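You operate a simulated robot arm through the tools that you are given. There is no shell and no other tool. Be economical: measure what you need, move in short steps, check, and stop when the job is done.

You are at the controls of a simulated robot arm. One attempt, no reset.

## Task
Fit the pad that the orange-edged card names on the turntable.
Fine: arm locked off and air out first; the black pad that lies there now goes on the table's edge; bracket back. Where these are worked on the way, their far stop is far enough and under half their travel is too little: clamp bracket.

It is judged by the outcome, as a careful person would: the job done as asked, and still so three seconds after it is handed in. It fails if anything else is knocked over, pushed out of place, dropped, spilled or broken.

## Robot
A 6-joint arm with a two-finger parallel gripper on a trunk, on a base that drives. Base frame: it is fixed to the floor where the robot stands at the start and does not move with it; the origin is under the middle of the robot, x ahead of it, y to its left, z up. Readings come in cm, degrees, newtons and seconds.
With the tool pointing down near the work surface it reaches from about 36 to 82 cm from the robot's upright axis, wherever it stands. Its first joint turns from -166.0 to 166.0 degrees. Places, roughly: black arm switch [40, -20, 80]; black jog button [30, -30, 80]; blue arm valve [40, -10, 70]; blue clamp switch [10, -40, 80]; clamp bracket [50, -60, 120]; gauge on the steel bed [20, -40, 70]; gold lever [-10, -60, 80]; grey arm [-20, -120, 130]; head edge of the front table [-100, 10, 100]; knob of the blue table stop [20, -60, 100]; knob of the red table stop [30, -30, 100]; red arm switch [60, -10, 80]; seat of the turntable [40, -50, 90]; white jog button [30, -20, 80]; yellow lever [0, -50, 80]; yellow turn button [20, -40, 80]. Payload 3.91 kg.
The tool frame sits at the grasp point between the pads (the TCP): z along the fingers, y along the line on which they close. The tips reach 3 cm beyond it. The gripper opens to 11 cm. The fingers are 2 cm wide and 1 cm thick; the gripper's body (4.8 by 11.2 cm) begins 5.5 cm behind the TCP.
Orientation is that of the tool frame in the base frame, as a unit quaternion [x, y, z, w]. With the fingers straight down and closing along the base's y, the tool's x points along the base's -x, its y along +y and its z along -z.

## Interface
- The arm moves only by the tool servo_tool. Its arguments are lists of equal length, an entry for each row: "fingers": the gripper command, from -1 (fully open) to 1 (shut), values between in proportion; "slide": the shift along the tool's x, y, z in units of 100 mm (1.0 is 100 mm), a list of three; "rotation": the turn, a rotation vector about the tool's x, y, z in units of 120 degrees (1.0 is 120 degrees), a list of three. In form: {"fingers": [fingers, ...], "slide": [[dx, dy, dz], ...], "rotation": [[ax, ay, az], ...]}. A call has 1 to 20 rows; each row is the pose to reach, as a shift and turn from the pose commanded when the call began, along the tool's axes at that moment. A call with a number of a shift or a turn outside -1 to 1 is refused whole. Each row takes 0.2 s and may step no farther than 5 cm and 8.6 degrees from the row before; otherwise, or with a gripper value out of range, the whole call is refused. A pose out of reach is approached as far as the arm can. The call stops where the force on the tool passes 90 N (or 10 N more than at its start, if that is more) or the arm is blocked; 0.2 s more then pass. Each finger travels about 4.5 cm/s and halts on what it meets, pressing with about 34 N; the grip force reading is that of the motor and also rises with nothing between the fingers. The clock runs only during rows and for 0.2 s after the last one: add rows that repeat a pose to give the fingers time. The reply holds the time, the measured pose of the TCP, the force on the tool along the base axes, the opening and the grip force, in the units named above and with some noise, with the torque about the TCP (base axes, N m) and any sound that the robot's microphone picked up, and new pictures: "pictures" is both (left out), scene, wrist or none.
- Cameras (640 x 400 px; columns grow to the right, rows downward): "scene" is now at [-7.31, 4.83, 162.14]; the picture's right is [-1.00, -0.04, 0.00], its down [-0.02, 0.65, -0.76] and it looks along [0.03, -0.76, -0.65] (base axes); focal length 214 px, centre (320, 200). "wrist" rides on the gripper at [7.7, 0.7, -11.4] in the tool frame; the picture's right is [-0.09, 1.00, 0.00], its down [-0.80, -0.07, -0.59] and it looks along [-0.59, -0.05, 0.80] (tool axes); focal length 270 px, centre (320, 200). There is no depth. A picture from a camera that has moved, and an enlarged one, comes with that camera's place and axes in the base frame and with its lens.
- raise_lower(by): slides the trunk up (or, below 0, down) by that many cm; the arm and the scene camera ride with it, the base frame stays. It gives what a move gives, with no picture.
- roll_base(legs): drives the robot by 1 to 6 legs, each [ahead, turn to the left] in cm and degrees, along the robot's own axes; the way and the turn of a leg run together, so that a leg with both is an arc; at most 150 cm and 180 degrees a leg. The arm and the cameras ride along, it lands a little off, and it stops where it bumps. It gives what a move gives, and a new picture of the scene camera.
- turn_head(pan, tilt): turns the head with the scene camera to pan (to the left, within 155 degrees either way) and tilt (down, from -29 to 69), counted from straight ahead of the robot. It gives what a move gives, and a new picture of the scene camera.
- enlarge(camera, box): a new picture of the part [left, top, right, bottom] of that camera's present view, enlarged. The clock stands still meanwhile.
- close_job(): hands the job in; it is judged then, once.

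Work in short steps. Places have to be worked out from the pictures, the camera data and where the tool is seen: move nearer, look again, correct. Check each grasp and each placing, and mend what went wrong. You have 120 turns and 260 pictures in all, those below and enlarged ones among them. Open the gripper and draw the arm clear of the work before you hand the job in, unless the task says otherwise; then end with one line.

The tools are called by a JSON object that holds its "op" and its "data". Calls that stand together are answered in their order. servo_tool: Moves the arm, as the interface text tells. Its arguments: {"type":"object","properties":{"fingers":{"type":"array","items":{"type":"number"}},"slide":{"type":"array","items":{"type":"array","items":{"type":"number"}}},"rotation":{"type":"array","items":{"type":"array","items":{"type":"number"}}},"pictures":{"type":"string","enum":["both","scene","wrist","none"]}},"required":["fingers","slide","rotation"]} The other tools are called the same way: raise_lower (by) slides the trunk up or down; roll_base (legs) drives the base; turn_head (pan, tilt) turns the head that bears the scene camera; enlarge (camera, box) takes an enlarged picture of a part of a camera's view; close_job () hands the job in.

At the start:

```text
time: 0.0
tcp_pos: [15.97, -32.92, 146.41]
tool_rot: [-0.002, 1.0, 0.0, 0.0]
wrist_force: [-0.8, 0.2, 0.0]
wrist_torque: [-0.01, 0.0, 0.02]
grip_width: 11.01
grasp_force: 0.1
trunk travel left (down, up): [-57.5, 3.5]
robot x, y, heading: [0.11, -1.66, -0.2]
head pan, tilt: [-87.9, 40.2]
```

scene: 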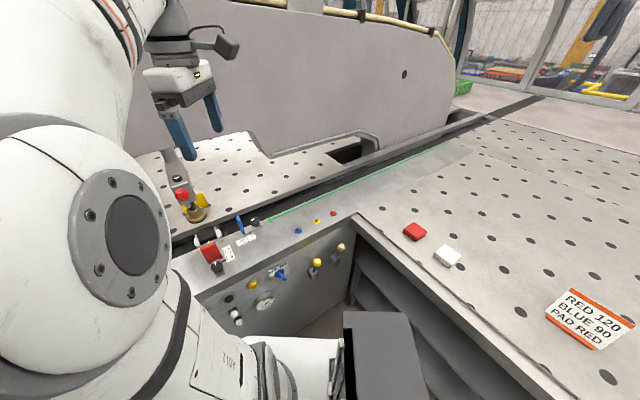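
wrist: 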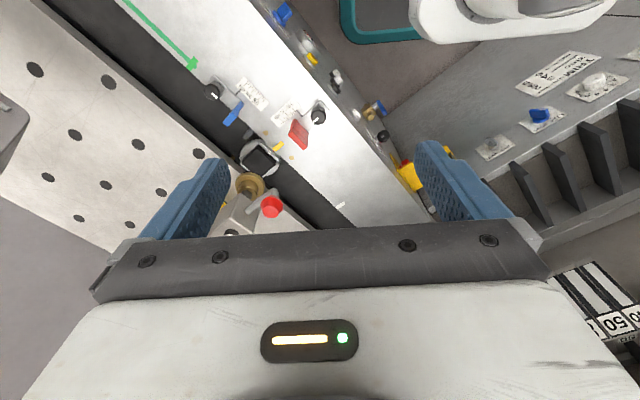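

I start by enlarging the card and the panel to see the controls and labels.

{"op": "enlarge", "data": {"camera": "scene", "box": [160, 160, 360, 340]}}

{"op": "enlarge", "data": {"camera": "scene", "box": [380, 200, 640, 380]}}

{"op": "enlarge", "data": {"camera": "wrist", "box": [180, 0, 460, 240]}}

{"op": "enlarge", "data": {"camera": "wrist", "box": [440, 20, 640, 200]}}

```text
2.22 times, centred on (260, 250) of scene
camera zoom: at [-7.31, 4.83, 162.14], right [-1.0, -0.04, 0.0], down [-0.02, 0.65, -0.76], along [0.03, -0.76, -0.65], focal length 477 px, centre (453, 89)
```

zoom: 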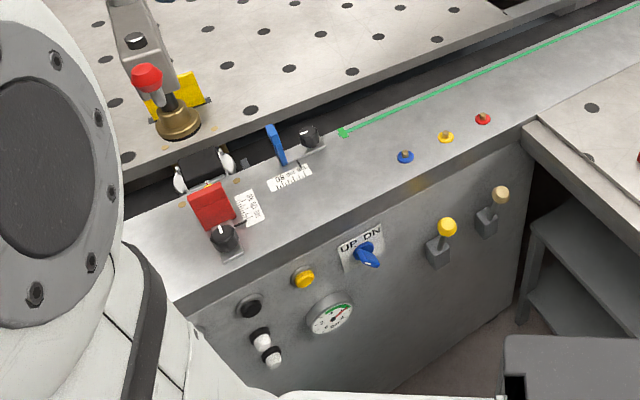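

```text
2.22 times, centred on (510, 290) of scene
camera zoom: at [-7.31, 4.83, 162.14], right [-1.0, -0.04, 0.0], down [-0.02, 0.65, -0.76], along [0.03, -0.76, -0.65], focal length 477 px, centre (-102, 0)
```

zoom: 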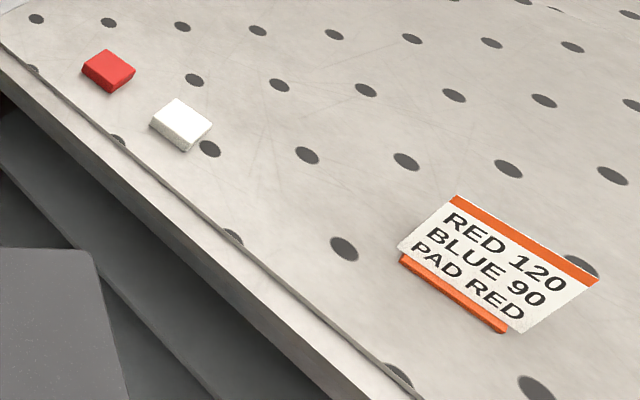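

```text
1.67 times, centred on (320, 120) of wrist
camera zoom: at [8.09, -32.33, 157.9], right [0.08, 1.0, 0.0], down [0.8, -0.07, 0.59], along [0.59, -0.05, -0.8], focal length 450 px, centre (320, 333)
```

zoom: 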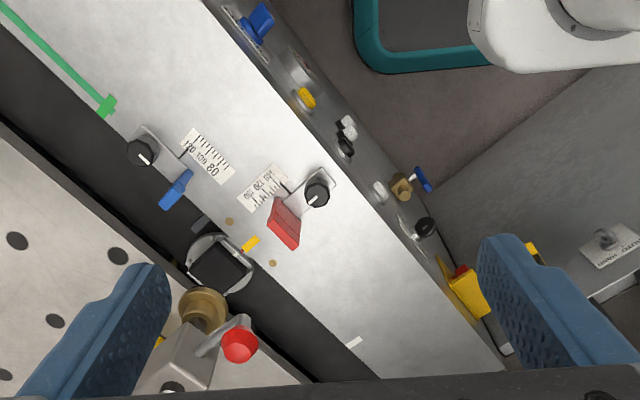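

```text
2.22 times, centred on (540, 110) of wrist
camera zoom: at [8.09, -32.33, 157.9], right [0.08, 1.0, 0.0], down [0.8, -0.07, 0.59], along [0.59, -0.05, -0.8], focal length 601 px, centre (-169, 400)
```

zoom: 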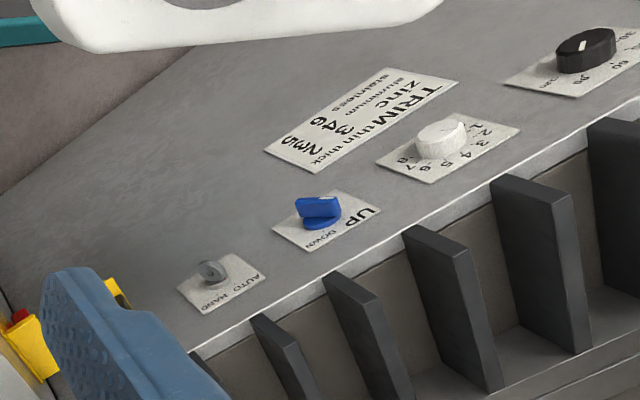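

The card reads RED 120, BLUE 90, PAD RED: the red pad is wanted. I move the wrist camera nearer to the arm switches, the valve and the clamp to see them better.

{"op": "servo_tool", "data": {"fingers": [-1, -1, -1], "slide": [[-0.3, 0.3, 0.3], [-0.6, 0.6, 0.6], [-0.9, 0.9, 0.9]], "rotation": [[0, 0, 0], [0, 0, 0], [0, 0, 0]]}}

{"op": "enlarge", "data": {"camera": "wrist", "box": [320, 80, 480, 200]}}

{"op": "enlarge", "data": {"camera": "wrist", "box": [160, 80, 320, 200]}}

{"op": "enlarge", "data": {"camera": "wrist", "box": [160, 0, 320, 100]}}

```text
refused: row 1 steps farther than a row can; nothing moved
```

```text
3.33 times, centred on (400, 140) of wrist
camera zoom: at [8.09, -32.33, 157.9], right [0.08, 1.0, 0.0], down [0.8, -0.07, 0.59], along [0.59, -0.05, -0.8], focal length 901 px, centre (53, 400)
```

zoom: 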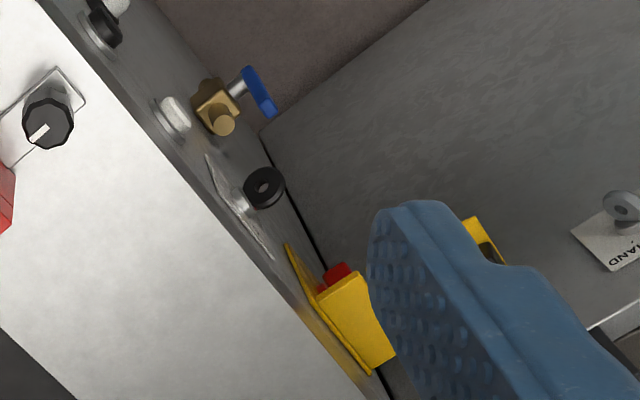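

```text
3.33 times, centred on (240, 140) of wrist
camera zoom: at [8.09, -32.33, 157.9], right [0.08, 1.0, 0.0], down [0.8, -0.07, 0.59], along [0.59, -0.05, -0.8], focal length 901 px, centre (587, 400)
```

zoom: 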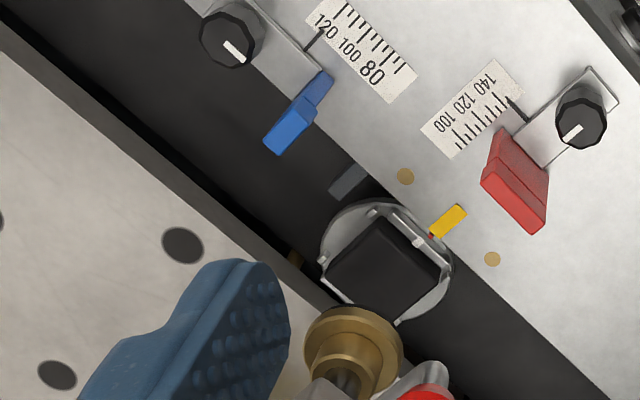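

```text
4.00 times, centred on (240, 50) of wrist
camera zoom: at [8.09, -32.33, 157.9], right [0.08, 1.0, 0.0], down [0.8, -0.07, 0.59], along [0.59, -0.05, -0.8], focal length 1081 px, centre (640, 800)
```

zoom: 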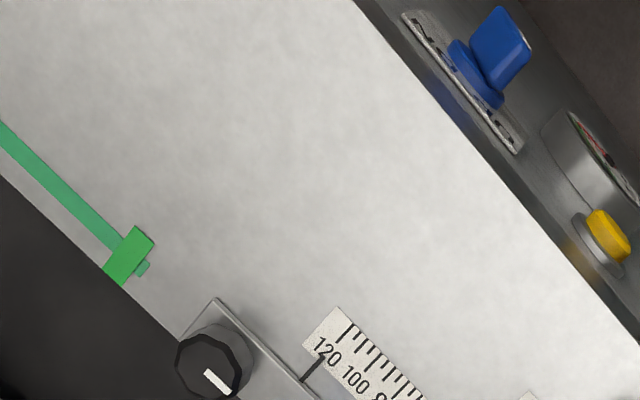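

The row step was too long, so I go in smaller steps, and turn the head toward the arm switches.

{"op": "turn_head", "data": {"pan": -25, "tilt": 50}}

{"op": "servo_tool", "data": {"fingers": [-1, -1, -1, -1], "slide": [[-0.2, 0.2, 0.2], [-0.4, 0.4, 0.4], [-0.6, 0.6, 0.6], [-0.8, 0.8, 0.8]], "rotation": [[0, 0, 0], [0, 0, 0], [0, 0, 0], [0, 0, 0]]}}

```text
time: 1.3
tcp_pos: [16.03, -32.9, 146.44]
tool_rot: [-0.002, 1.0, 0.0, 0.0]
wrist_force: [-0.9, 0.3, -0.6]
wrist_torque: [0.03, 0.03, -0.01]
grip_width: 10.97
grasp_force: 0.1
trunk travel left (down, up): [-57.5, 3.5]
robot x, y, heading: [0.37, -1.76, -0.0]
head pan, tilt: [-25.0, 50.0]
camera scene: at [-0.64, 10.06, 160.76], right [-0.42, -0.91, 0.0], down [-0.69, 0.32, -0.64], along [0.58, -0.27, -0.77], focal length 214 px, centre (320, 200)
```

scene: 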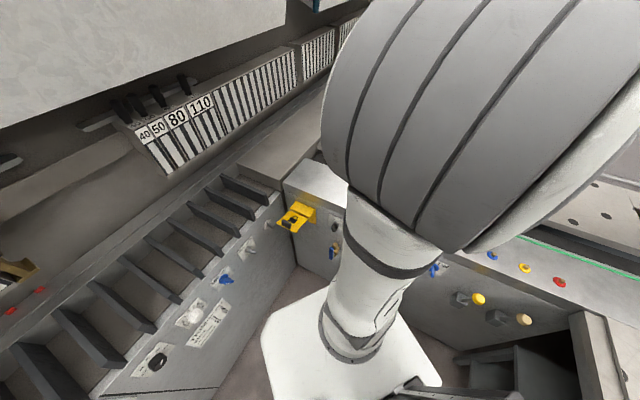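

```text
time: 2.3
tcp_pos: [23.81, -25.11, 138.64]
tool_rot: [-0.002, 1.0, 0.001, -0.001]
wrist_force: [-0.1, 0.2, 0.4]
wrist_torque: [0.04, 0.02, -0.01]
grip_width: 10.99
grasp_force: 0.0
trunk travel left (down, up): [-57.5, 3.5]
robot x, y, heading: [-0.15, -1.81, -0.0]
head pan, tilt: [-25.0, 50.0]
camera scene: at [-0.6, 10.07, 160.76], right [-0.42, -0.91, 0.0], down [-0.69, 0.32, -0.64], along [0.58, -0.27, -0.77], focal length 214 px, centre (320, 200)
camera wrist: at [16.09, -24.55, 150.05], right [0.08, 1.0, 0.0], down [0.8, -0.07, 0.59], along [0.59, -0.05, -0.8], focal length 270 px, centre (320, 200)
```

scene: 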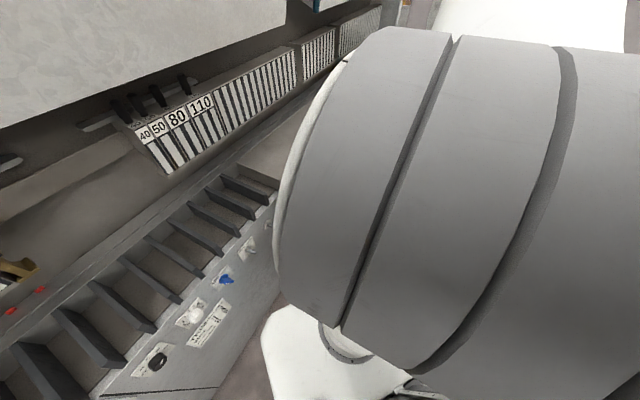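
wrist: 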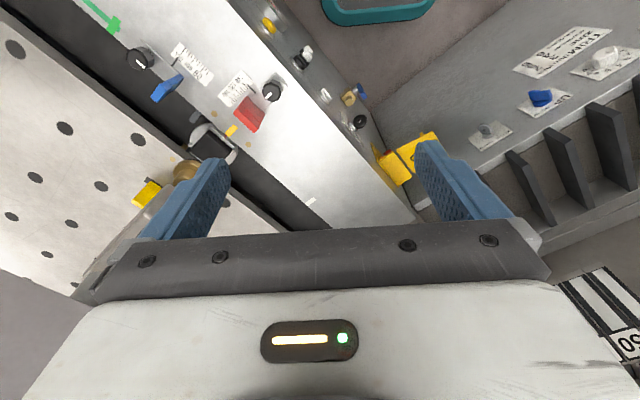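

I yaw the wrist so that its camera faces the bed's front panel, moving toward the switches.

{"op": "servo_tool", "data": {"fingers": [-1, -1, -1, -1, -1, -1, -1], "slide": [[-0.1, 0.14, 0.14], [-0.2, 0.28, 0.28], [-0.3, 0.42, 0.42], [-0.4, 0.56, 0.56], [-0.5, 0.7, 0.7], [-0.6, 0.85, 0.85], [-0.7, 1.0, 1.0]], "rotation": [[0, 0, 0.065], [0, 0, 0.13], [0, 0, 0.195], [0, 0, 0.26], [0, 0, 0.325], [0, 0, 0.39], [0, 0, 0.454]], "pictures": "wrist"}}

```text
time: 3.9
tcp_pos: [31.11, -15.05, 128.48]
tool_rot: [0.458, 0.889, 0.001, -0.001]
wrist_force: [-0.3, 0.5, 0.7]
wrist_torque: [-0.03, -0.02, -0.01]
grip_width: 11.01
grasp_force: 0.1
trunk travel left (down, up): [-57.5, 3.5]
robot x, y, heading: [0.2, -2.02, -0.1]
head pan, tilt: [-25.0, 50.0]
camera wrist: at [26.98, -8.39, 140.01], right [0.86, 0.51, 0.0], down [0.41, -0.69, 0.59], along [0.3, -0.51, -0.8], focal length 270 px, centre (320, 200)
```

wrist: 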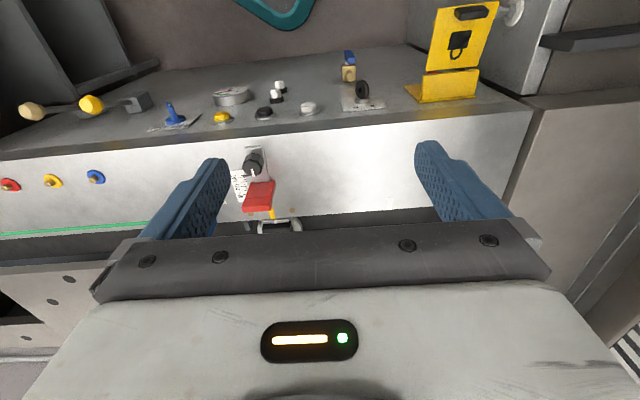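

The panel is now visible. I enlarge the arm-switch area.

{"op": "enlarge", "data": {"camera": "wrist", "box": [380, 0, 540, 110]}}

{"op": "enlarge", "data": {"camera": "wrist", "box": [240, 40, 400, 140]}}

{"op": "enlarge", "data": {"camera": "wrist", "box": [80, 60, 260, 200]}}

```text
3.64 times, centred on (460, 55) of wrist
camera zoom: at [26.98, -8.39, 140.01], right [0.86, 0.51, 0.0], down [0.41, -0.69, 0.59], along [0.3, -0.51, -0.8], focal length 983 px, centre (-189, 727)
```

zoom: 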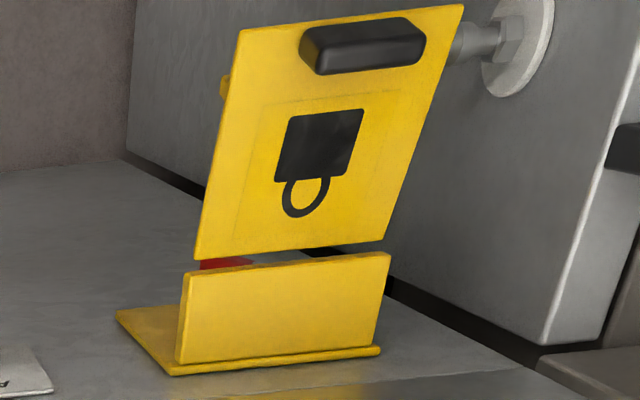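

```text
4.00 times, centred on (320, 90) of wrist
camera zoom: at [26.98, -8.39, 140.01], right [0.86, 0.51, 0.0], down [0.41, -0.69, 0.59], along [0.3, -0.51, -0.8], focal length 1081 px, centre (320, 640)
```

zoom: 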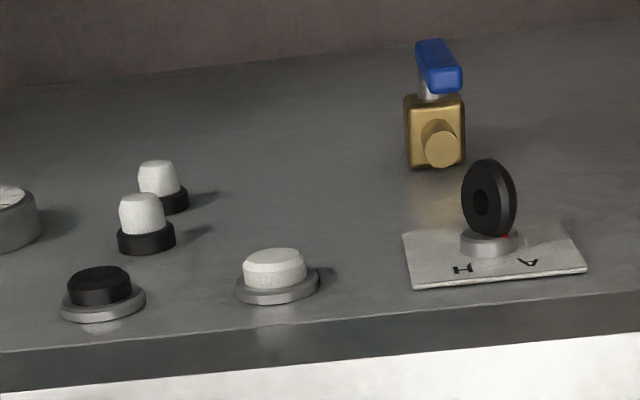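

```text
2.86 times, centred on (170, 130) of wrist
camera zoom: at [26.98, -8.39, 140.01], right [0.86, 0.51, 0.0], down [0.41, -0.69, 0.59], along [0.3, -0.51, -0.8], focal length 772 px, centre (749, 400)
```

zoom: 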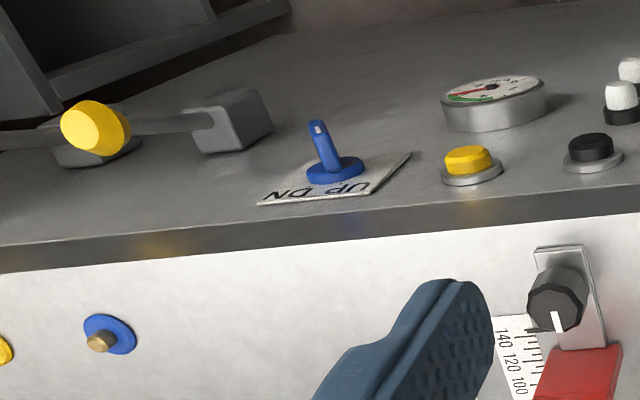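

I need a frontal look at the lock-out. I shift outward from the panel, then lower the trunk.

{"op": "servo_tool", "data": {"fingers": [-1, -1, -1, -1, -1], "slide": [[0.16, 0.2, 0], [0.32, 0.4, 0], [0.48, 0.6, 0], [0.64, 0.8, 0], [0.8, 1.0, 0]], "rotation": [[0, -0.06, 0], [0, -0.12, 0], [0, -0.18, 0], [0, -0.23, 0], [0, -0.29, 0]], "pictures": "none"}}

{"op": "raise_lower", "data": {"by": -20}}

{"op": "enlarge", "data": {"camera": "wrist", "box": [0, 0, 640, 400]}}

```text
time: 5.1
tcp_pos: [34.55, -2.22, 128.48]
tool_rot: [0.434, 0.849, -0.136, 0.267]
wrist_force: [0.4, -0.6, 0.6]
wrist_torque: [0.0, 0.0, 0.02]
grip_width: 11.01
grasp_force: 0.0
trunk travel left (down, up): [-57.5, 3.5]
robot x, y, heading: [0.1, -1.74, -0.2]
head pan, tilt: [-25.0, 50.0]
```

```text
time: 7.3
tcp_pos: [34.49, -2.37, 108.37]
tool_rot: [0.436, 0.849, -0.137, 0.266]
wrist_force: [-0.3, 0.9, -0.7]
wrist_torque: [0.02, -0.01, -0.02]
grip_width: 11.0
grasp_force: 0.0
trunk travel left (down, up): [-37.5, 23.5]
robot x, y, heading: [0.13, -1.35, -0.2]
head pan, tilt: [-25.0, 50.0]
```

```text
1.00 times, centred on (320, 200) of wrist (not enlarged: the box is as wide or as high as the picture)
camera zoom: at [27.37, 8.55, 113.48], right [0.85, 0.52, 0.05], down [0.13, -0.3, 0.95], along [0.51, -0.8, -0.32], focal length 270 px, centre (320, 200)
```

zoom: 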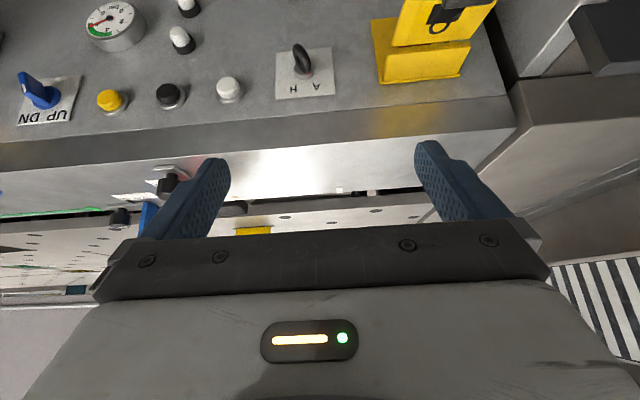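

Still above the switches; I lower the trunk further.

{"op": "raise_lower", "data": {"by": -18}}

{"op": "enlarge", "data": {"camera": "wrist", "box": [0, 0, 640, 400]}}

{"op": "enlarge", "data": {"camera": "wrist", "box": [370, 40, 550, 160]}}

{"op": "enlarge", "data": {"camera": "wrist", "box": [210, 40, 390, 160]}}

```text
time: 9.3
tcp_pos: [34.08, -2.26, 90.85]
tool_rot: [0.431, 0.853, -0.147, 0.257]
wrist_force: [0.0, -1.4, -0.3]
wrist_torque: [0.01, -0.02, -0.03]
grip_width: 11.0
grasp_force: 0.1
trunk travel left (down, up): [-19.5, 41.5]
robot x, y, heading: [0.14, -1.74, 0.0]
head pan, tilt: [-25.0, 50.0]
```

```text
1.00 times, centred on (320, 200) of wrist (not enlarged: the box is as wide or as high as the picture)
camera zoom: at [27.11, 8.5, 95.89], right [0.85, 0.53, 0.02], down [0.16, -0.29, 0.94], along [0.5, -0.8, -0.33], focal length 270 px, centre (320, 200)
```

zoom: 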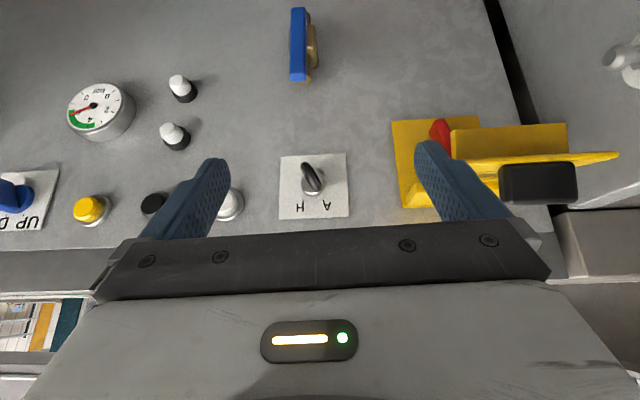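

```text
3.33 times, centred on (460, 100) of wrist
camera zoom: at [27.11, 8.5, 95.89], right [0.85, 0.53, 0.02], down [0.16, -0.29, 0.94], along [0.5, -0.8, -0.33], focal length 901 px, centre (-147, 533)
```

zoom: 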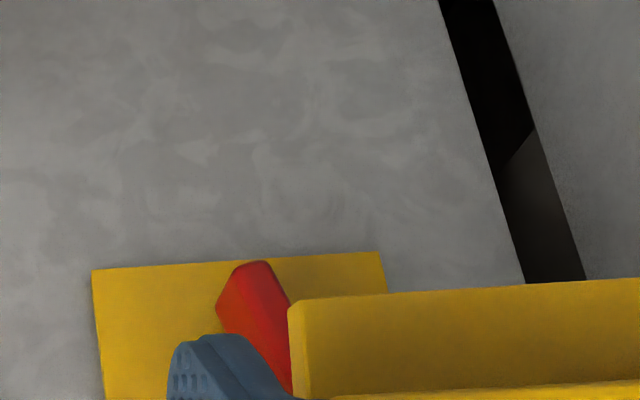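

```text
3.33 times, centred on (300, 100) of wrist
camera zoom: at [27.11, 8.5, 95.89], right [0.85, 0.53, 0.02], down [0.16, -0.29, 0.94], along [0.5, -0.8, -0.33], focal length 901 px, centre (387, 533)
```

zoom: 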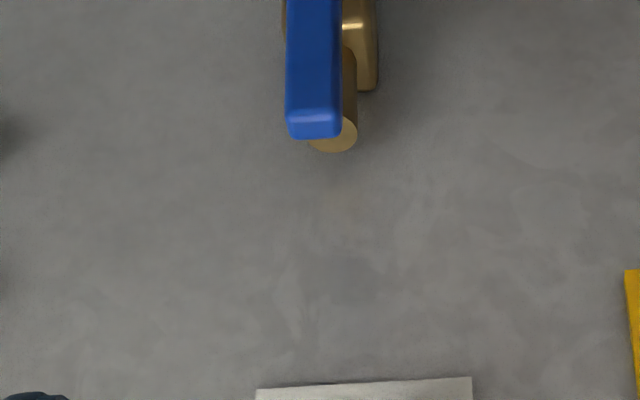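

The lock-out is a red rotary handle beneath a hinged yellow lid (lid stands open, horizontal); the valve and gauge are plain. I want to back the base a bit for reach, so I check behind.

{"op": "turn_head", "data": {"pan": 150, "tilt": 45}}

{"op": "turn_head", "data": {"pan": -140, "tilt": 40}}

```text
time: 11.9
tcp_pos: [34.37, -2.27, 90.45]
tool_rot: [0.432, 0.852, -0.148, 0.256]
wrist_force: [0.9, 0.1, 0.4]
wrist_torque: [0.0, 0.0, 0.0]
grip_width: 11.02
grasp_force: 0.1
trunk travel left (down, up): [-19.5, 41.5]
robot x, y, heading: [0.29, -1.65, -0.2]
head pan, tilt: [150.0, 45.0]
camera scene: at [-14.64, 17.39, 124.36], right [0.5, 0.87, 0.0], down [0.61, -0.35, -0.71], along [-0.61, 0.35, -0.71], focal length 214 px, centre (320, 200)
```

scene: 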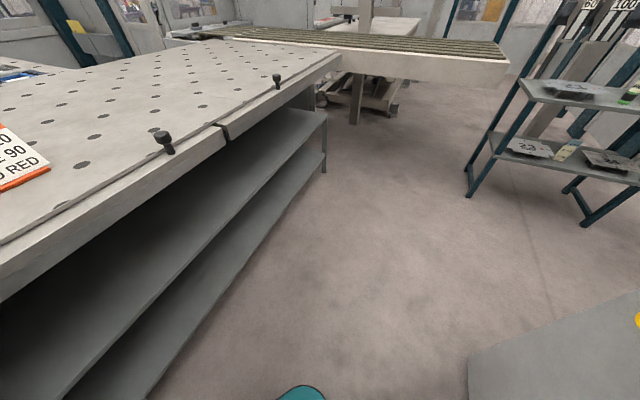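

```text
time: 15.9
tcp_pos: [34.53, -2.22, 90.13]
tool_rot: [0.432, 0.852, -0.148, 0.257]
wrist_force: [-0.3, -0.2, 0.0]
wrist_torque: [0.01, -0.02, 0.03]
grip_width: 11.02
grasp_force: 0.1
trunk travel left (down, up): [-19.5, 41.5]
robot x, y, heading: [0.13, -1.22, -0.3]
head pan, tilt: [-140.0, 40.0]
camera scene: at [-14.12, 7.85, 124.73], right [-0.64, 0.77, 0.0], down [0.49, 0.41, -0.77], along [-0.59, -0.49, -0.64], focal length 214 px, centre (320, 200)
```

scene: 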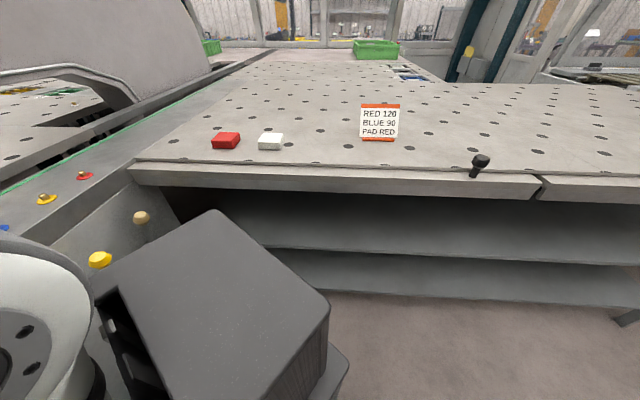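

Panel lies at about 40 cm from the robot; I move the wrist camera back and level to view the lock-out, valve and lever frontally.

{"op": "servo_tool", "data": {"fingers": [-1, -1, -1, -1], "slide": [[0.24, 0.19, 0.04], [0.48, 0.39, 0.08], [0.72, 0.58, 0.12], [0.96, 0.78, 0.165]], "rotation": [[0, -0.042, 0], [0, -0.084, 0], [0, -0.126, 0], [0, -0.167, 0]], "pictures": "wrist"}}

{"op": "enlarge", "data": {"camera": "wrist", "box": [370, 40, 550, 200]}}

{"op": "enlarge", "data": {"camera": "wrist", "box": [180, 60, 360, 180]}}

```text
time: 16.9
tcp_pos: [36.84, 8.03, 83.68]
tool_rot: [0.405, 0.79, -0.209, 0.411]
wrist_force: [-0.2, 0.4, 0.8]
wrist_torque: [0.04, -0.01, 0.0]
grip_width: 11.0
grasp_force: 0.0
trunk travel left (down, up): [-19.5, 41.5]
robot x, y, heading: [-0.05, -1.46, -0.1]
head pan, tilt: [-140.0, 40.0]
camera wrist: at [29.23, 19.63, 83.95], right [0.84, 0.54, 0.07], down [-0.07, -0.02, 1.0], along [0.54, -0.84, 0.02], focal length 270 px, centre (320, 200)
```

wrist: 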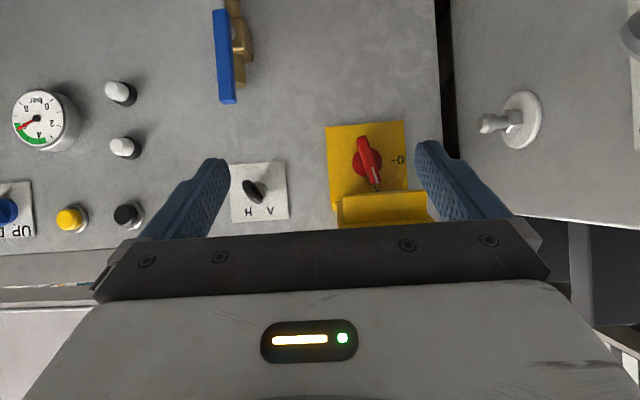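

```text
2.50 times, centred on (460, 120) of wrist
camera zoom: at [29.23, 19.63, 83.95], right [0.84, 0.54, 0.07], down [-0.07, -0.02, 1.0], along [0.54, -0.84, 0.02], focal length 676 px, centre (-30, 400)
```

zoom: 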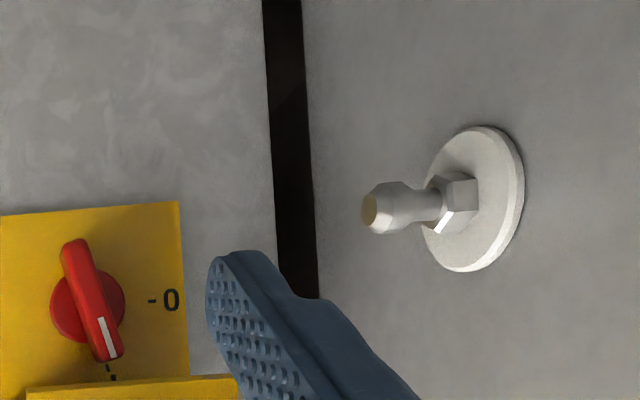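

```text
3.33 times, centred on (270, 120) of wrist
camera zoom: at [29.23, 19.63, 83.95], right [0.84, 0.54, 0.07], down [-0.07, -0.02, 1.0], along [0.54, -0.84, 0.02], focal length 901 px, centre (487, 467)
```

zoom: 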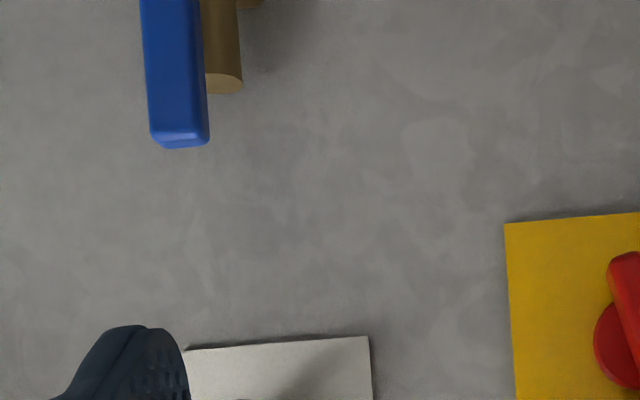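

The red switch points to "I" (up), "0" lies toward the +x side; I'll turn it by pushing its lower end with shut fingers from the side, coming in level and yawed. First yaw and lower the tool with fingers closed.

{"op": "servo_tool", "data": {"fingers": [1, 1, 1, 1, 1, 1], "slide": [[0.11, -0.05, 0.16], [0.22, -0.09, 0.31], [0.33, -0.14, 0.47], [0.44, -0.18, 0.63], [0.55, -0.23, 0.785], [0.55, -0.23, 0.785]], "rotation": [[-0.0545, 0, -0.0384], [-0.109, 0, -0.0768], [-0.1636, 0, -0.1152], [-0.2181, 0, -0.1536], [-0.2727, 0, -0.192], [-0.2727, 0, -0.192]], "pictures": "wrist"}}

```text
time: 18.3
tcp_pos: [43.65, 8.51, 79.58]
tool_rot: [0.11, 0.881, -0.057, 0.457]
wrist_force: [0.5, -0.2, -0.2]
wrist_torque: [0.01, -0.02, -0.03]
grip_width: 0.01
grasp_force: 14.5
out of reach, approached as far as the arm can: row 3, 4, 5, 6
trunk travel left (down, up): [-19.5, 41.5]
robot x, y, heading: [0.2, -1.69, 0.2]
head pan, tilt: [-140.0, 40.0]
camera wrist: at [30.33, 12.54, 79.93], right [0.29, 0.95, 0.07], down [-0.04, -0.06, 1.0], along [0.96, -0.3, 0.02], focal length 270 px, centre (320, 200)
```

wrist: 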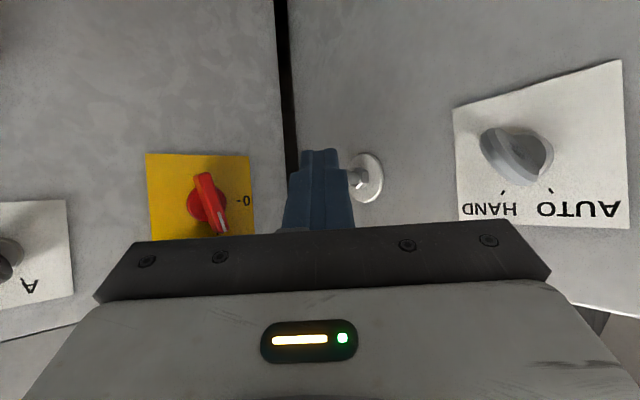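

The arm folds too close to its axis for this; the base should stand farther off. I check the clearance behind the base by looking straight down on both sides.

{"op": "turn_head", "data": {"pan": -150, "tilt": 69}}

{"op": "turn_head", "data": {"pan": 120, "tilt": 65}}

```text
time: 19.2
tcp_pos: [43.74, 8.56, 79.62]
tool_rot: [0.11, 0.881, -0.057, 0.457]
wrist_force: [0.1, -0.3, -0.4]
wrist_torque: [-0.02, 0.04, -0.01]
grip_width: 0.0
grasp_force: 33.7
trunk travel left (down, up): [-19.5, 41.5]
robot x, y, heading: [0.28, -1.67, -0.3]
head pan, tilt: [-150.0, 68.8]
camera scene: at [-12.45, 10.52, 120.57], right [-0.5, 0.87, 0.0], down [0.81, 0.47, -0.36], along [-0.31, -0.18, -0.93], focal length 214 px, centre (320, 200)
```

scene: 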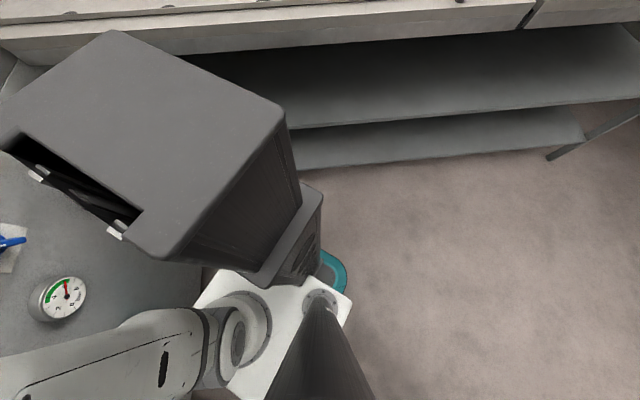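

```text
time: 23.0
tcp_pos: [43.64, 8.59, 79.65]
tool_rot: [0.11, 0.881, -0.057, 0.457]
wrist_force: [0.1, 0.5, 0.9]
wrist_torque: [0.0, -0.01, -0.04]
grip_width: 0.01
grasp_force: 34.0
trunk travel left (down, up): [-19.5, 41.5]
robot x, y, heading: [-0.23, -1.63, 0.4]
head pan, tilt: [120.0, 65.0]
camera scene: at [-10.63, 18.57, 120.94], right [0.87, 0.5, 0.0], down [0.45, -0.79, -0.42], along [-0.21, 0.37, -0.91], focal length 214 px, centre (320, 200)
```

scene: 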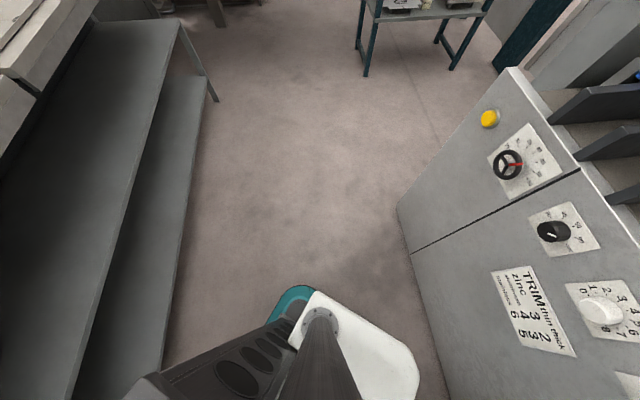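

The base spans roughly x −20..34, so 15 cm backing is safe. I back up and view the result.

{"op": "roll_base", "data": {"legs": [[-15, 0]]}}

{"op": "enlarge", "data": {"camera": "wrist", "box": [0, 0, 640, 400]}}

```text
time: 24.4
tcp_pos: [28.21, 8.55, 79.6]
tool_rot: [0.11, 0.881, -0.057, 0.456]
wrist_force: [1.1, -0.2, 0.6]
wrist_torque: [0.0, -0.02, 0.0]
grip_width: 0.0
grasp_force: 33.7
trunk travel left (down, up): [-19.5, 41.5]
robot x, y, heading: [-15.25, -1.55, -0.2]
head pan, tilt: [120.0, 65.0]
camera scene: at [-26.08, 18.58, 120.95], right [0.87, 0.5, 0.0], down [0.45, -0.79, -0.42], along [-0.21, 0.37, -0.91], focal length 214 px, centre (320, 200)
```

scene: 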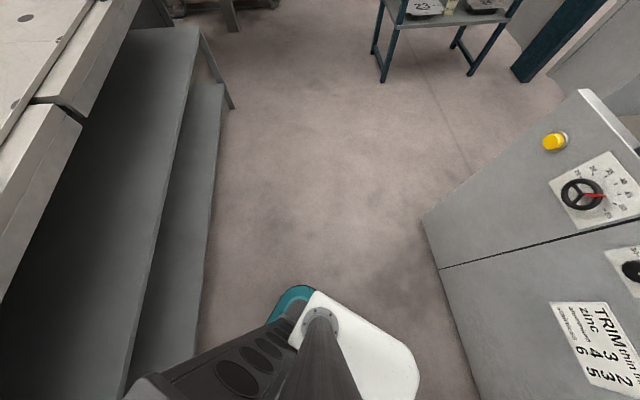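

```text
1.00 times, centred on (320, 200) of wrist (not enlarged: the box is as wide or as high as the picture)
camera zoom: at [14.87, 12.59, 79.94], right [0.29, 0.95, 0.07], down [-0.04, -0.06, 1.0], along [0.95, -0.3, 0.02], focal length 270 px, centre (320, 200)
```

zoom: 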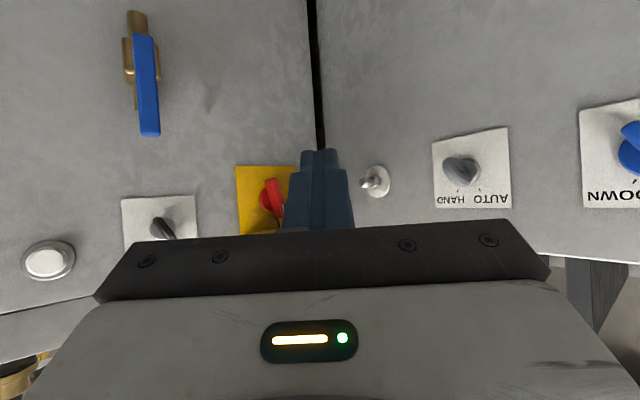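

Triangulation agrees (switch axis about [55, -8, 79]). I level the tool and come in toward a standoff below the lid.

{"op": "servo_tool", "data": {"fingers": [1, 1, 1, 1, 1], "slide": [[0.02, -0.09, 0.2], [0.05, -0.17, 0.39], [0.07, -0.26, 0.58], [0.09, -0.34, 0.78], [0.12, -0.43, 0.97]], "rotation": [[0, -0.058, 0], [0, -0.117, 0], [0, -0.175, 0], [0, -0.233, 0], [0, -0.292, 0]], "pictures": "wrist"}}

{"op": "turn_head", "data": {"pan": -15, "tilt": 35}}

```text
time: 25.6
tcp_pos: [37.64, 4.73, 76.35]
tool_rot: [0.082, 0.706, -0.096, 0.697]
wrist_force: [0.5, -0.5, 0.1]
wrist_torque: [0.04, 0.01, -0.01]
grip_width: 0.0
grasp_force: 34.6
out of reach, approached as far as the arm can: row 1, 2, 3, 4, 5
trunk travel left (down, up): [-19.5, 41.5]
robot x, y, heading: [-15.76, -1.5, 0.2]
head pan, tilt: [120.0, 65.0]
camera wrist: at [26.46, 8.1, 68.76], right [0.25, 0.97, 0.07], down [-0.58, 0.09, 0.81], along [0.77, -0.24, 0.58], focal length 270 px, centre (320, 200)
```

wrist: 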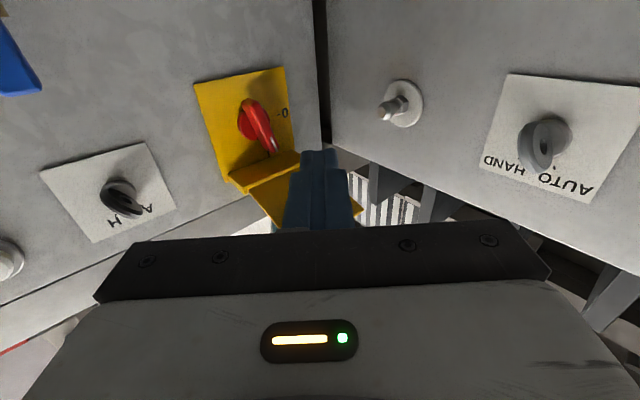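

```text
time: 27.7
tcp_pos: [37.6, 4.74, 76.37]
tool_rot: [0.082, 0.707, -0.095, 0.696]
wrist_force: [0.4, -0.2, 0.1]
wrist_torque: [-0.02, -0.01, -0.02]
grip_width: 0.0
grasp_force: 33.9
trunk travel left (down, up): [-19.5, 41.5]
robot x, y, heading: [-15.44, -1.72, 0.2]
head pan, tilt: [-15.0, 35.0]
camera scene: at [-14.55, 11.04, 124.93], right [-0.26, -0.97, 0.0], down [-0.55, 0.15, -0.82], along [0.79, -0.21, -0.57], focal length 214 px, centre (320, 200)
```

scene: 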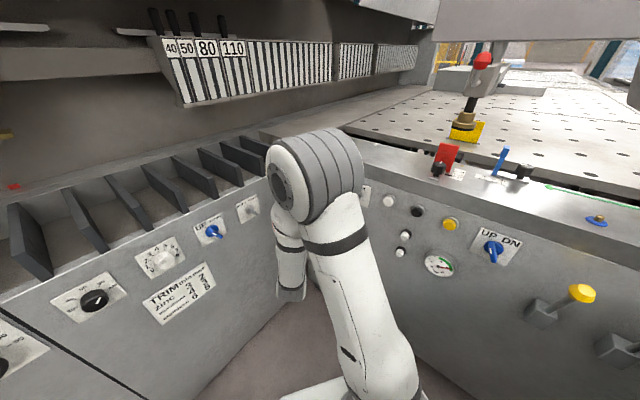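

Tool is level now. I advance half the way to the standoff and check the measured pose against the command.

{"op": "servo_tool", "data": {"fingers": [1, 1], "slide": [[0.0, -0.04, 0.35], [0.0, -0.09, 0.7]], "rotation": [[0, 0, 0], [0, 0, 0]], "pictures": "wrist"}}

```text
time: 28.3
tcp_pos: [44.42, 2.45, 76.41]
tool_rot: [0.089, 0.703, -0.089, 0.7]
wrist_force: [0.3, 0.5, 0.3]
wrist_torque: [0.02, 0.03, -0.01]
grip_width: 0.0
grasp_force: 34.2
trunk travel left (down, up): [-19.5, 41.5]
robot x, y, heading: [-15.56, -1.68, 0.2]
head pan, tilt: [-15.0, 35.0]
camera wrist: at [33.27, 5.89, 68.72], right [0.25, 0.97, 0.09], down [-0.59, 0.08, 0.8], along [0.77, -0.25, 0.59], focal length 270 px, centre (320, 200)
```

wrist: 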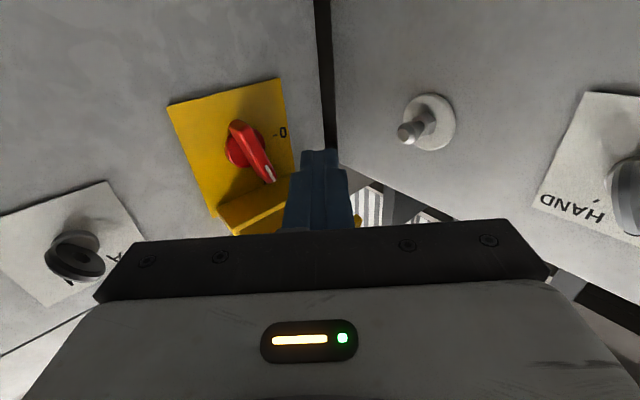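

The reach is fine now. I go on to the right of the bar's lower end, then plunge in beside it.

{"op": "servo_tool", "data": {"fingers": [1, 1, 1], "slide": [[0.0, -0.04, 0.3], [0.0, -0.12, 0.55], [0.0, -0.23, 0.71]], "rotation": [[0, 0, 0], [0, 0, 0], [0, 0, 0]], "pictures": "wrist"}}

{"op": "enlarge", "data": {"camera": "wrist", "box": [180, 80, 400, 240]}}

```text
time: 29.1
tcp_pos: [50.71, -1.77, 76.34]
tool_rot: [0.088, 0.702, -0.088, 0.701]
wrist_force: [0.5, 0.8, 0.7]
wrist_torque: [-0.02, 0.02, 0.0]
grip_width: 0.01
grasp_force: 34.5
trunk travel left (down, up): [-19.5, 41.5]
robot x, y, heading: [-15.17, -1.65, -0.0]
head pan, tilt: [-15.0, 35.0]
camera wrist: at [39.69, 1.64, 68.63], right [0.25, 0.97, 0.09], down [-0.59, 0.08, 0.8], along [0.77, -0.25, 0.59], focal length 270 px, centre (320, 200)
```

wrist: 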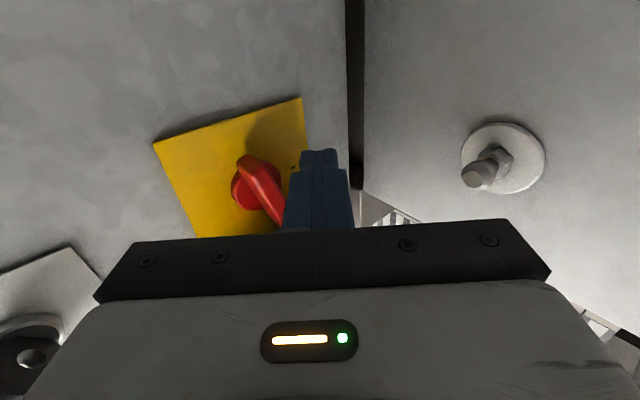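

```text
2.50 times, centred on (290, 160) of wrist
camera zoom: at [39.69, 1.64, 68.63], right [0.25, 0.97, 0.09], down [-0.59, 0.08, 0.8], along [0.77, -0.25, 0.59], focal length 676 px, centre (395, 300)
```

zoom: 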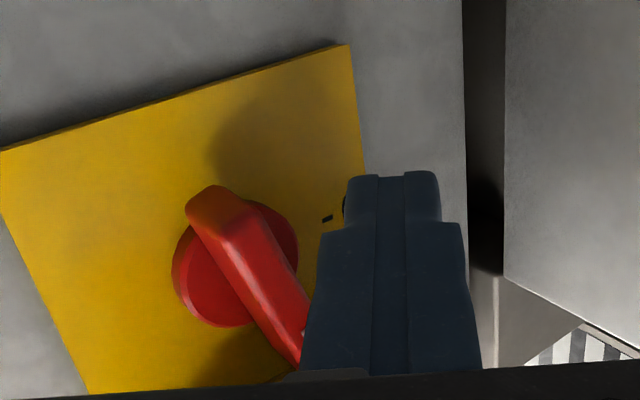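

The fingertip is right of the bar; its height should be 1 cm higher. I plunge 3 cm toward the panel.

{"op": "servo_tool", "data": {"fingers": [1, 1, 1], "slide": [[-0.09, 0.0, 0.0], [-0.09, -0.1, 0.115], [-0.09, -0.2, 0.23]], "rotation": [[0, 0, 0], [0, 0, 0], [0, 0, 0]], "pictures": "wrist"}}

{"op": "enlarge", "data": {"camera": "wrist", "box": [180, 80, 400, 240]}}

```text
time: 29.9
tcp_pos: [52.3, -4.26, 77.1]
tool_rot: [0.088, 0.703, -0.089, 0.7]
wrist_force: [-0.6, -0.3, -0.3]
wrist_torque: [0.03, -0.02, -0.01]
grip_width: 0.0
grasp_force: 34.0
trunk travel left (down, up): [-19.5, 41.5]
robot x, y, heading: [-15.24, -1.73, 0.2]
head pan, tilt: [-15.0, 35.0]
camera wrist: at [41.22, -0.86, 69.46], right [0.25, 0.97, 0.09], down [-0.59, 0.08, 0.8], along [0.77, -0.25, 0.59], focal length 270 px, centre (320, 200)
```

wrist: 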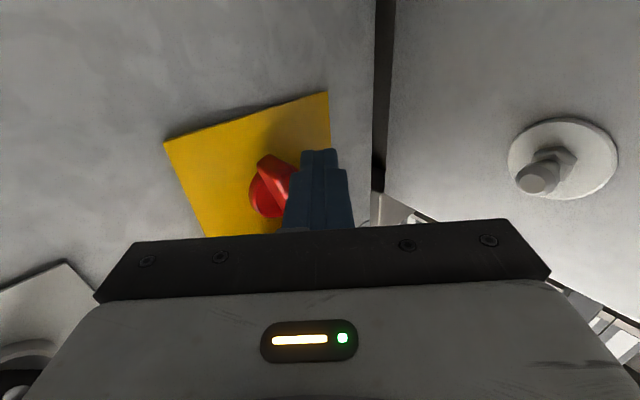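

```text
2.50 times, centred on (290, 160) of wrist
camera zoom: at [41.22, -0.86, 69.46], right [0.25, 0.97, 0.09], down [-0.59, 0.08, 0.8], along [0.77, -0.25, 0.59], focal length 676 px, centre (395, 300)
```

zoom: 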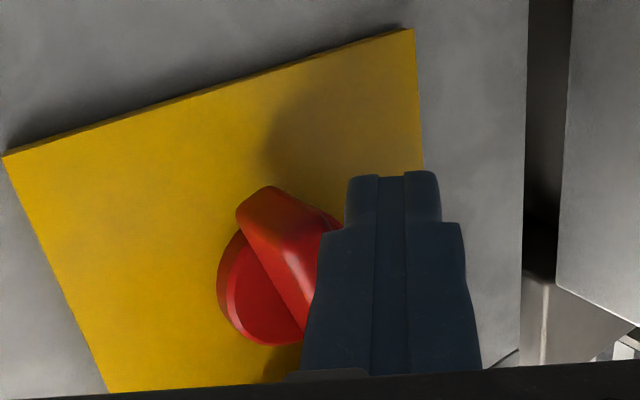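

The tip stands right beside the bar's lower half. I push it sideways along an arc so the pointer swings to "0".

{"op": "servo_tool", "data": {"fingers": [1, 1, 1, 1, 1, 1, 1], "slide": [[0.03, -0.046, -0.039], [0.07, -0.123, -0.103], [0.09, -0.184, -0.155], [0.09, -0.261, -0.219], [0.05, -0.337, -0.284], [-0.01, -0.414, -0.348], [-0.06, -0.445, -0.374]], "rotation": [[0, 0, 0], [0, 0, 0], [0, 0, 0], [0, 0, 0], [0, 0, 0], [0, 0, 0], [0, 0, 0]], "pictures": "wrist"}}

{"op": "enlarge", "data": {"camera": "wrist", "box": [220, 80, 440, 240]}}

```text
time: 31.5
tcp_pos: [48.28, -6.84, 78.73]
tool_rot: [0.086, 0.705, -0.101, 0.697]
wrist_force: [0.6, 0.2, 0.1]
wrist_torque: [0.02, 0.01, -0.04]
grip_width: 0.0
grasp_force: 33.8
out of reach, approached as far as the arm can: row 2, 3, 4, 5, 6, 7
trunk travel left (down, up): [-19.5, 41.5]
robot x, y, heading: [-15.39, -1.31, 0.1]
head pan, tilt: [-15.0, 35.0]
camera wrist: at [37.1, -3.45, 71.12], right [0.26, 0.96, 0.06], down [-0.58, 0.1, 0.81], along [0.77, -0.25, 0.59], focal length 270 px, centre (320, 200)
```

wrist: 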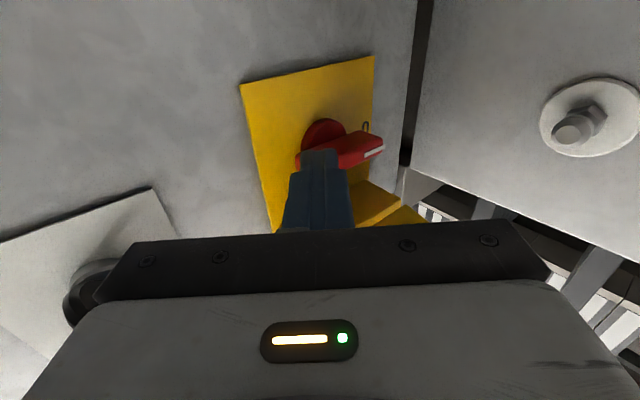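

```text
2.50 times, centred on (330, 160) of wrist
camera zoom: at [37.1, -3.45, 71.12], right [0.26, 0.96, 0.06], down [-0.58, 0.1, 0.81], along [0.77, -0.25, 0.59], focal length 676 px, centre (295, 300)
```

zoom: 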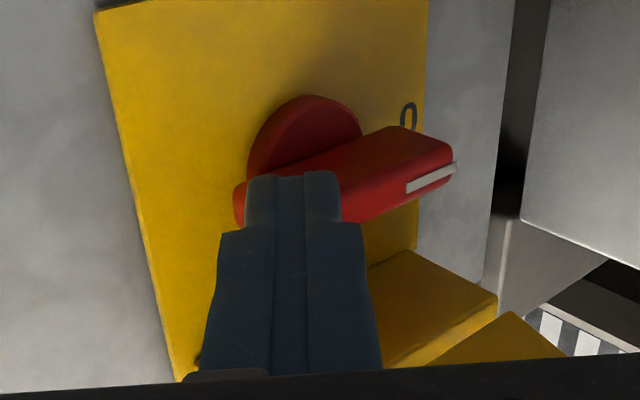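

The pointer now lies at "0". I pull straight out and look from the front.

{"op": "servo_tool", "data": {"fingers": [1, 1, 1, 1], "slide": [[0, 0.13, -0.15], [0, 0.26, -0.31], [0, 0.4, -0.47], [0, 0.6, -0.7]], "rotation": [[0, 0, 0], [0, 0, 0], [0, 0, 0], [0, 0, 0]], "pictures": "wrist"}}

{"op": "enlarge", "data": {"camera": "wrist", "box": [200, 60, 420, 220]}}

```text
time: 32.5
tcp_pos: [42.98, 0.97, 78.82]
tool_rot: [0.088, 0.703, -0.087, 0.7]
wrist_force: [-0.3, 0.6, -0.6]
wrist_torque: [-0.02, 0.02, -0.02]
grip_width: 0.01
grasp_force: 33.8
trunk travel left (down, up): [-19.5, 41.5]
robot x, y, heading: [-15.22, -1.57, -0.2]
head pan, tilt: [-15.0, 35.0]
camera wrist: at [31.86, 4.45, 71.13], right [0.25, 0.97, 0.09], down [-0.59, 0.08, 0.8], along [0.77, -0.25, 0.59], focal length 270 px, centre (320, 200)
```

wrist: 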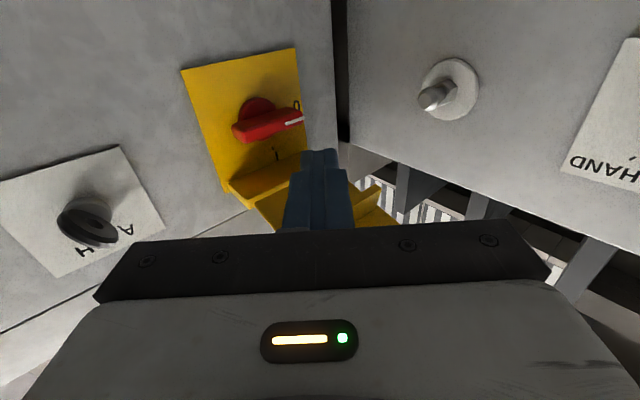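

```text
2.50 times, centred on (310, 140) of wrist
camera zoom: at [31.86, 4.45, 71.13], right [0.25, 0.97, 0.09], down [-0.59, 0.08, 0.8], along [0.77, -0.25, 0.59], focal length 676 px, centre (345, 350)
```

zoom: 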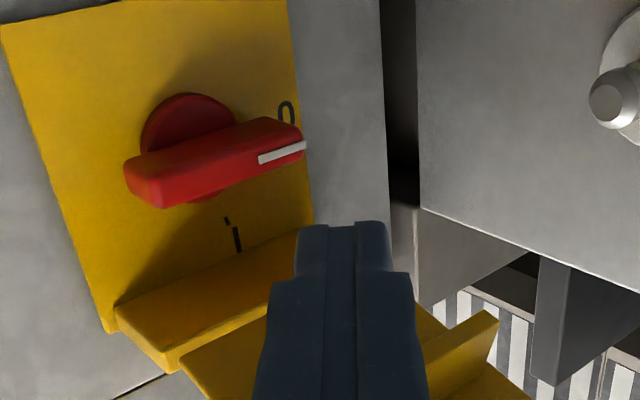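

The switch is at 0. Now the lid: I retreat from under it and lift with the trunk so I can press the lid down from above.

{"op": "servo_tool", "data": {"fingers": [1, 1, 1], "slide": [[0, 0.2, -0.24], [0, 0.4, -0.48], [0, 0.58, -0.69]], "rotation": [[0, 0, 0], [0, 0, 0], [0, 0, 0]], "pictures": "none"}}

{"op": "raise_lower", "data": {"by": 15}}

{"op": "enlarge", "data": {"camera": "wrist", "box": [0, 0, 640, 400]}}

{"op": "enlarge", "data": {"camera": "scene", "box": [240, 100, 440, 240]}}

```text
time: 33.3
tcp_pos: [37.69, 8.04, 78.78]
tool_rot: [0.088, 0.703, -0.088, 0.7]
wrist_force: [0.1, -0.2, 0.7]
wrist_torque: [-0.02, -0.02, 0.0]
grip_width: 0.01
grasp_force: 33.4
trunk travel left (down, up): [-19.5, 41.5]
robot x, y, heading: [-15.36, -1.09, 0.0]
head pan, tilt: [-15.0, 35.0]
```

```text
time: 35.1
tcp_pos: [37.82, 7.98, 93.77]
tool_rot: [0.088, 0.703, -0.088, 0.7]
wrist_force: [0.6, -0.1, 1.0]
wrist_torque: [-0.02, -0.01, -0.02]
grip_width: 0.01
grasp_force: 34.1
trunk travel left (down, up): [-34.5, 26.5]
robot x, y, heading: [-15.34, -1.7, -0.2]
head pan, tilt: [-15.0, 35.0]
```

```text
1.00 times, centred on (320, 200) of wrist (not enlarged: the box is as wide or as high as the picture)
camera zoom: at [26.68, 11.5, 86.08], right [0.25, 0.97, 0.09], down [-0.59, 0.08, 0.8], along [0.77, -0.25, 0.59], focal length 270 px, centre (320, 200)
```

zoom: 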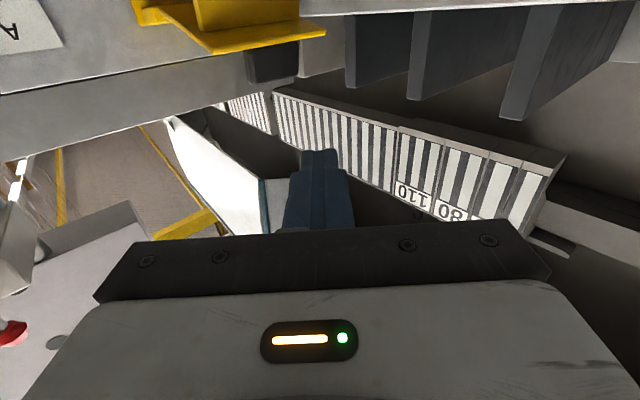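

```text
2.86 times, centred on (340, 170) of scene
camera zoom: at [-14.55, 11.04, 139.93], right [-0.26, -0.97, 0.0], down [-0.55, 0.15, -0.82], along [0.79, -0.21, -0.57], focal length 613 px, centre (263, 286)
```

zoom: 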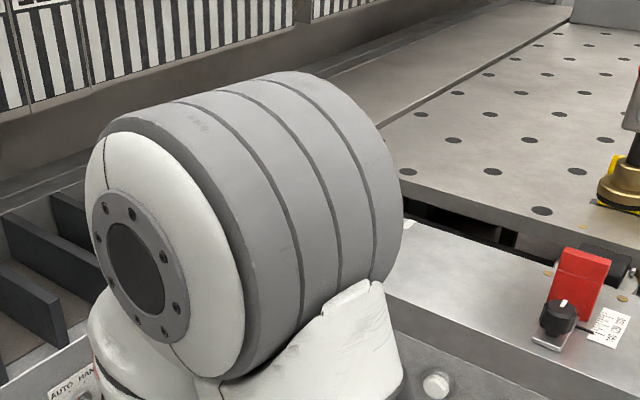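

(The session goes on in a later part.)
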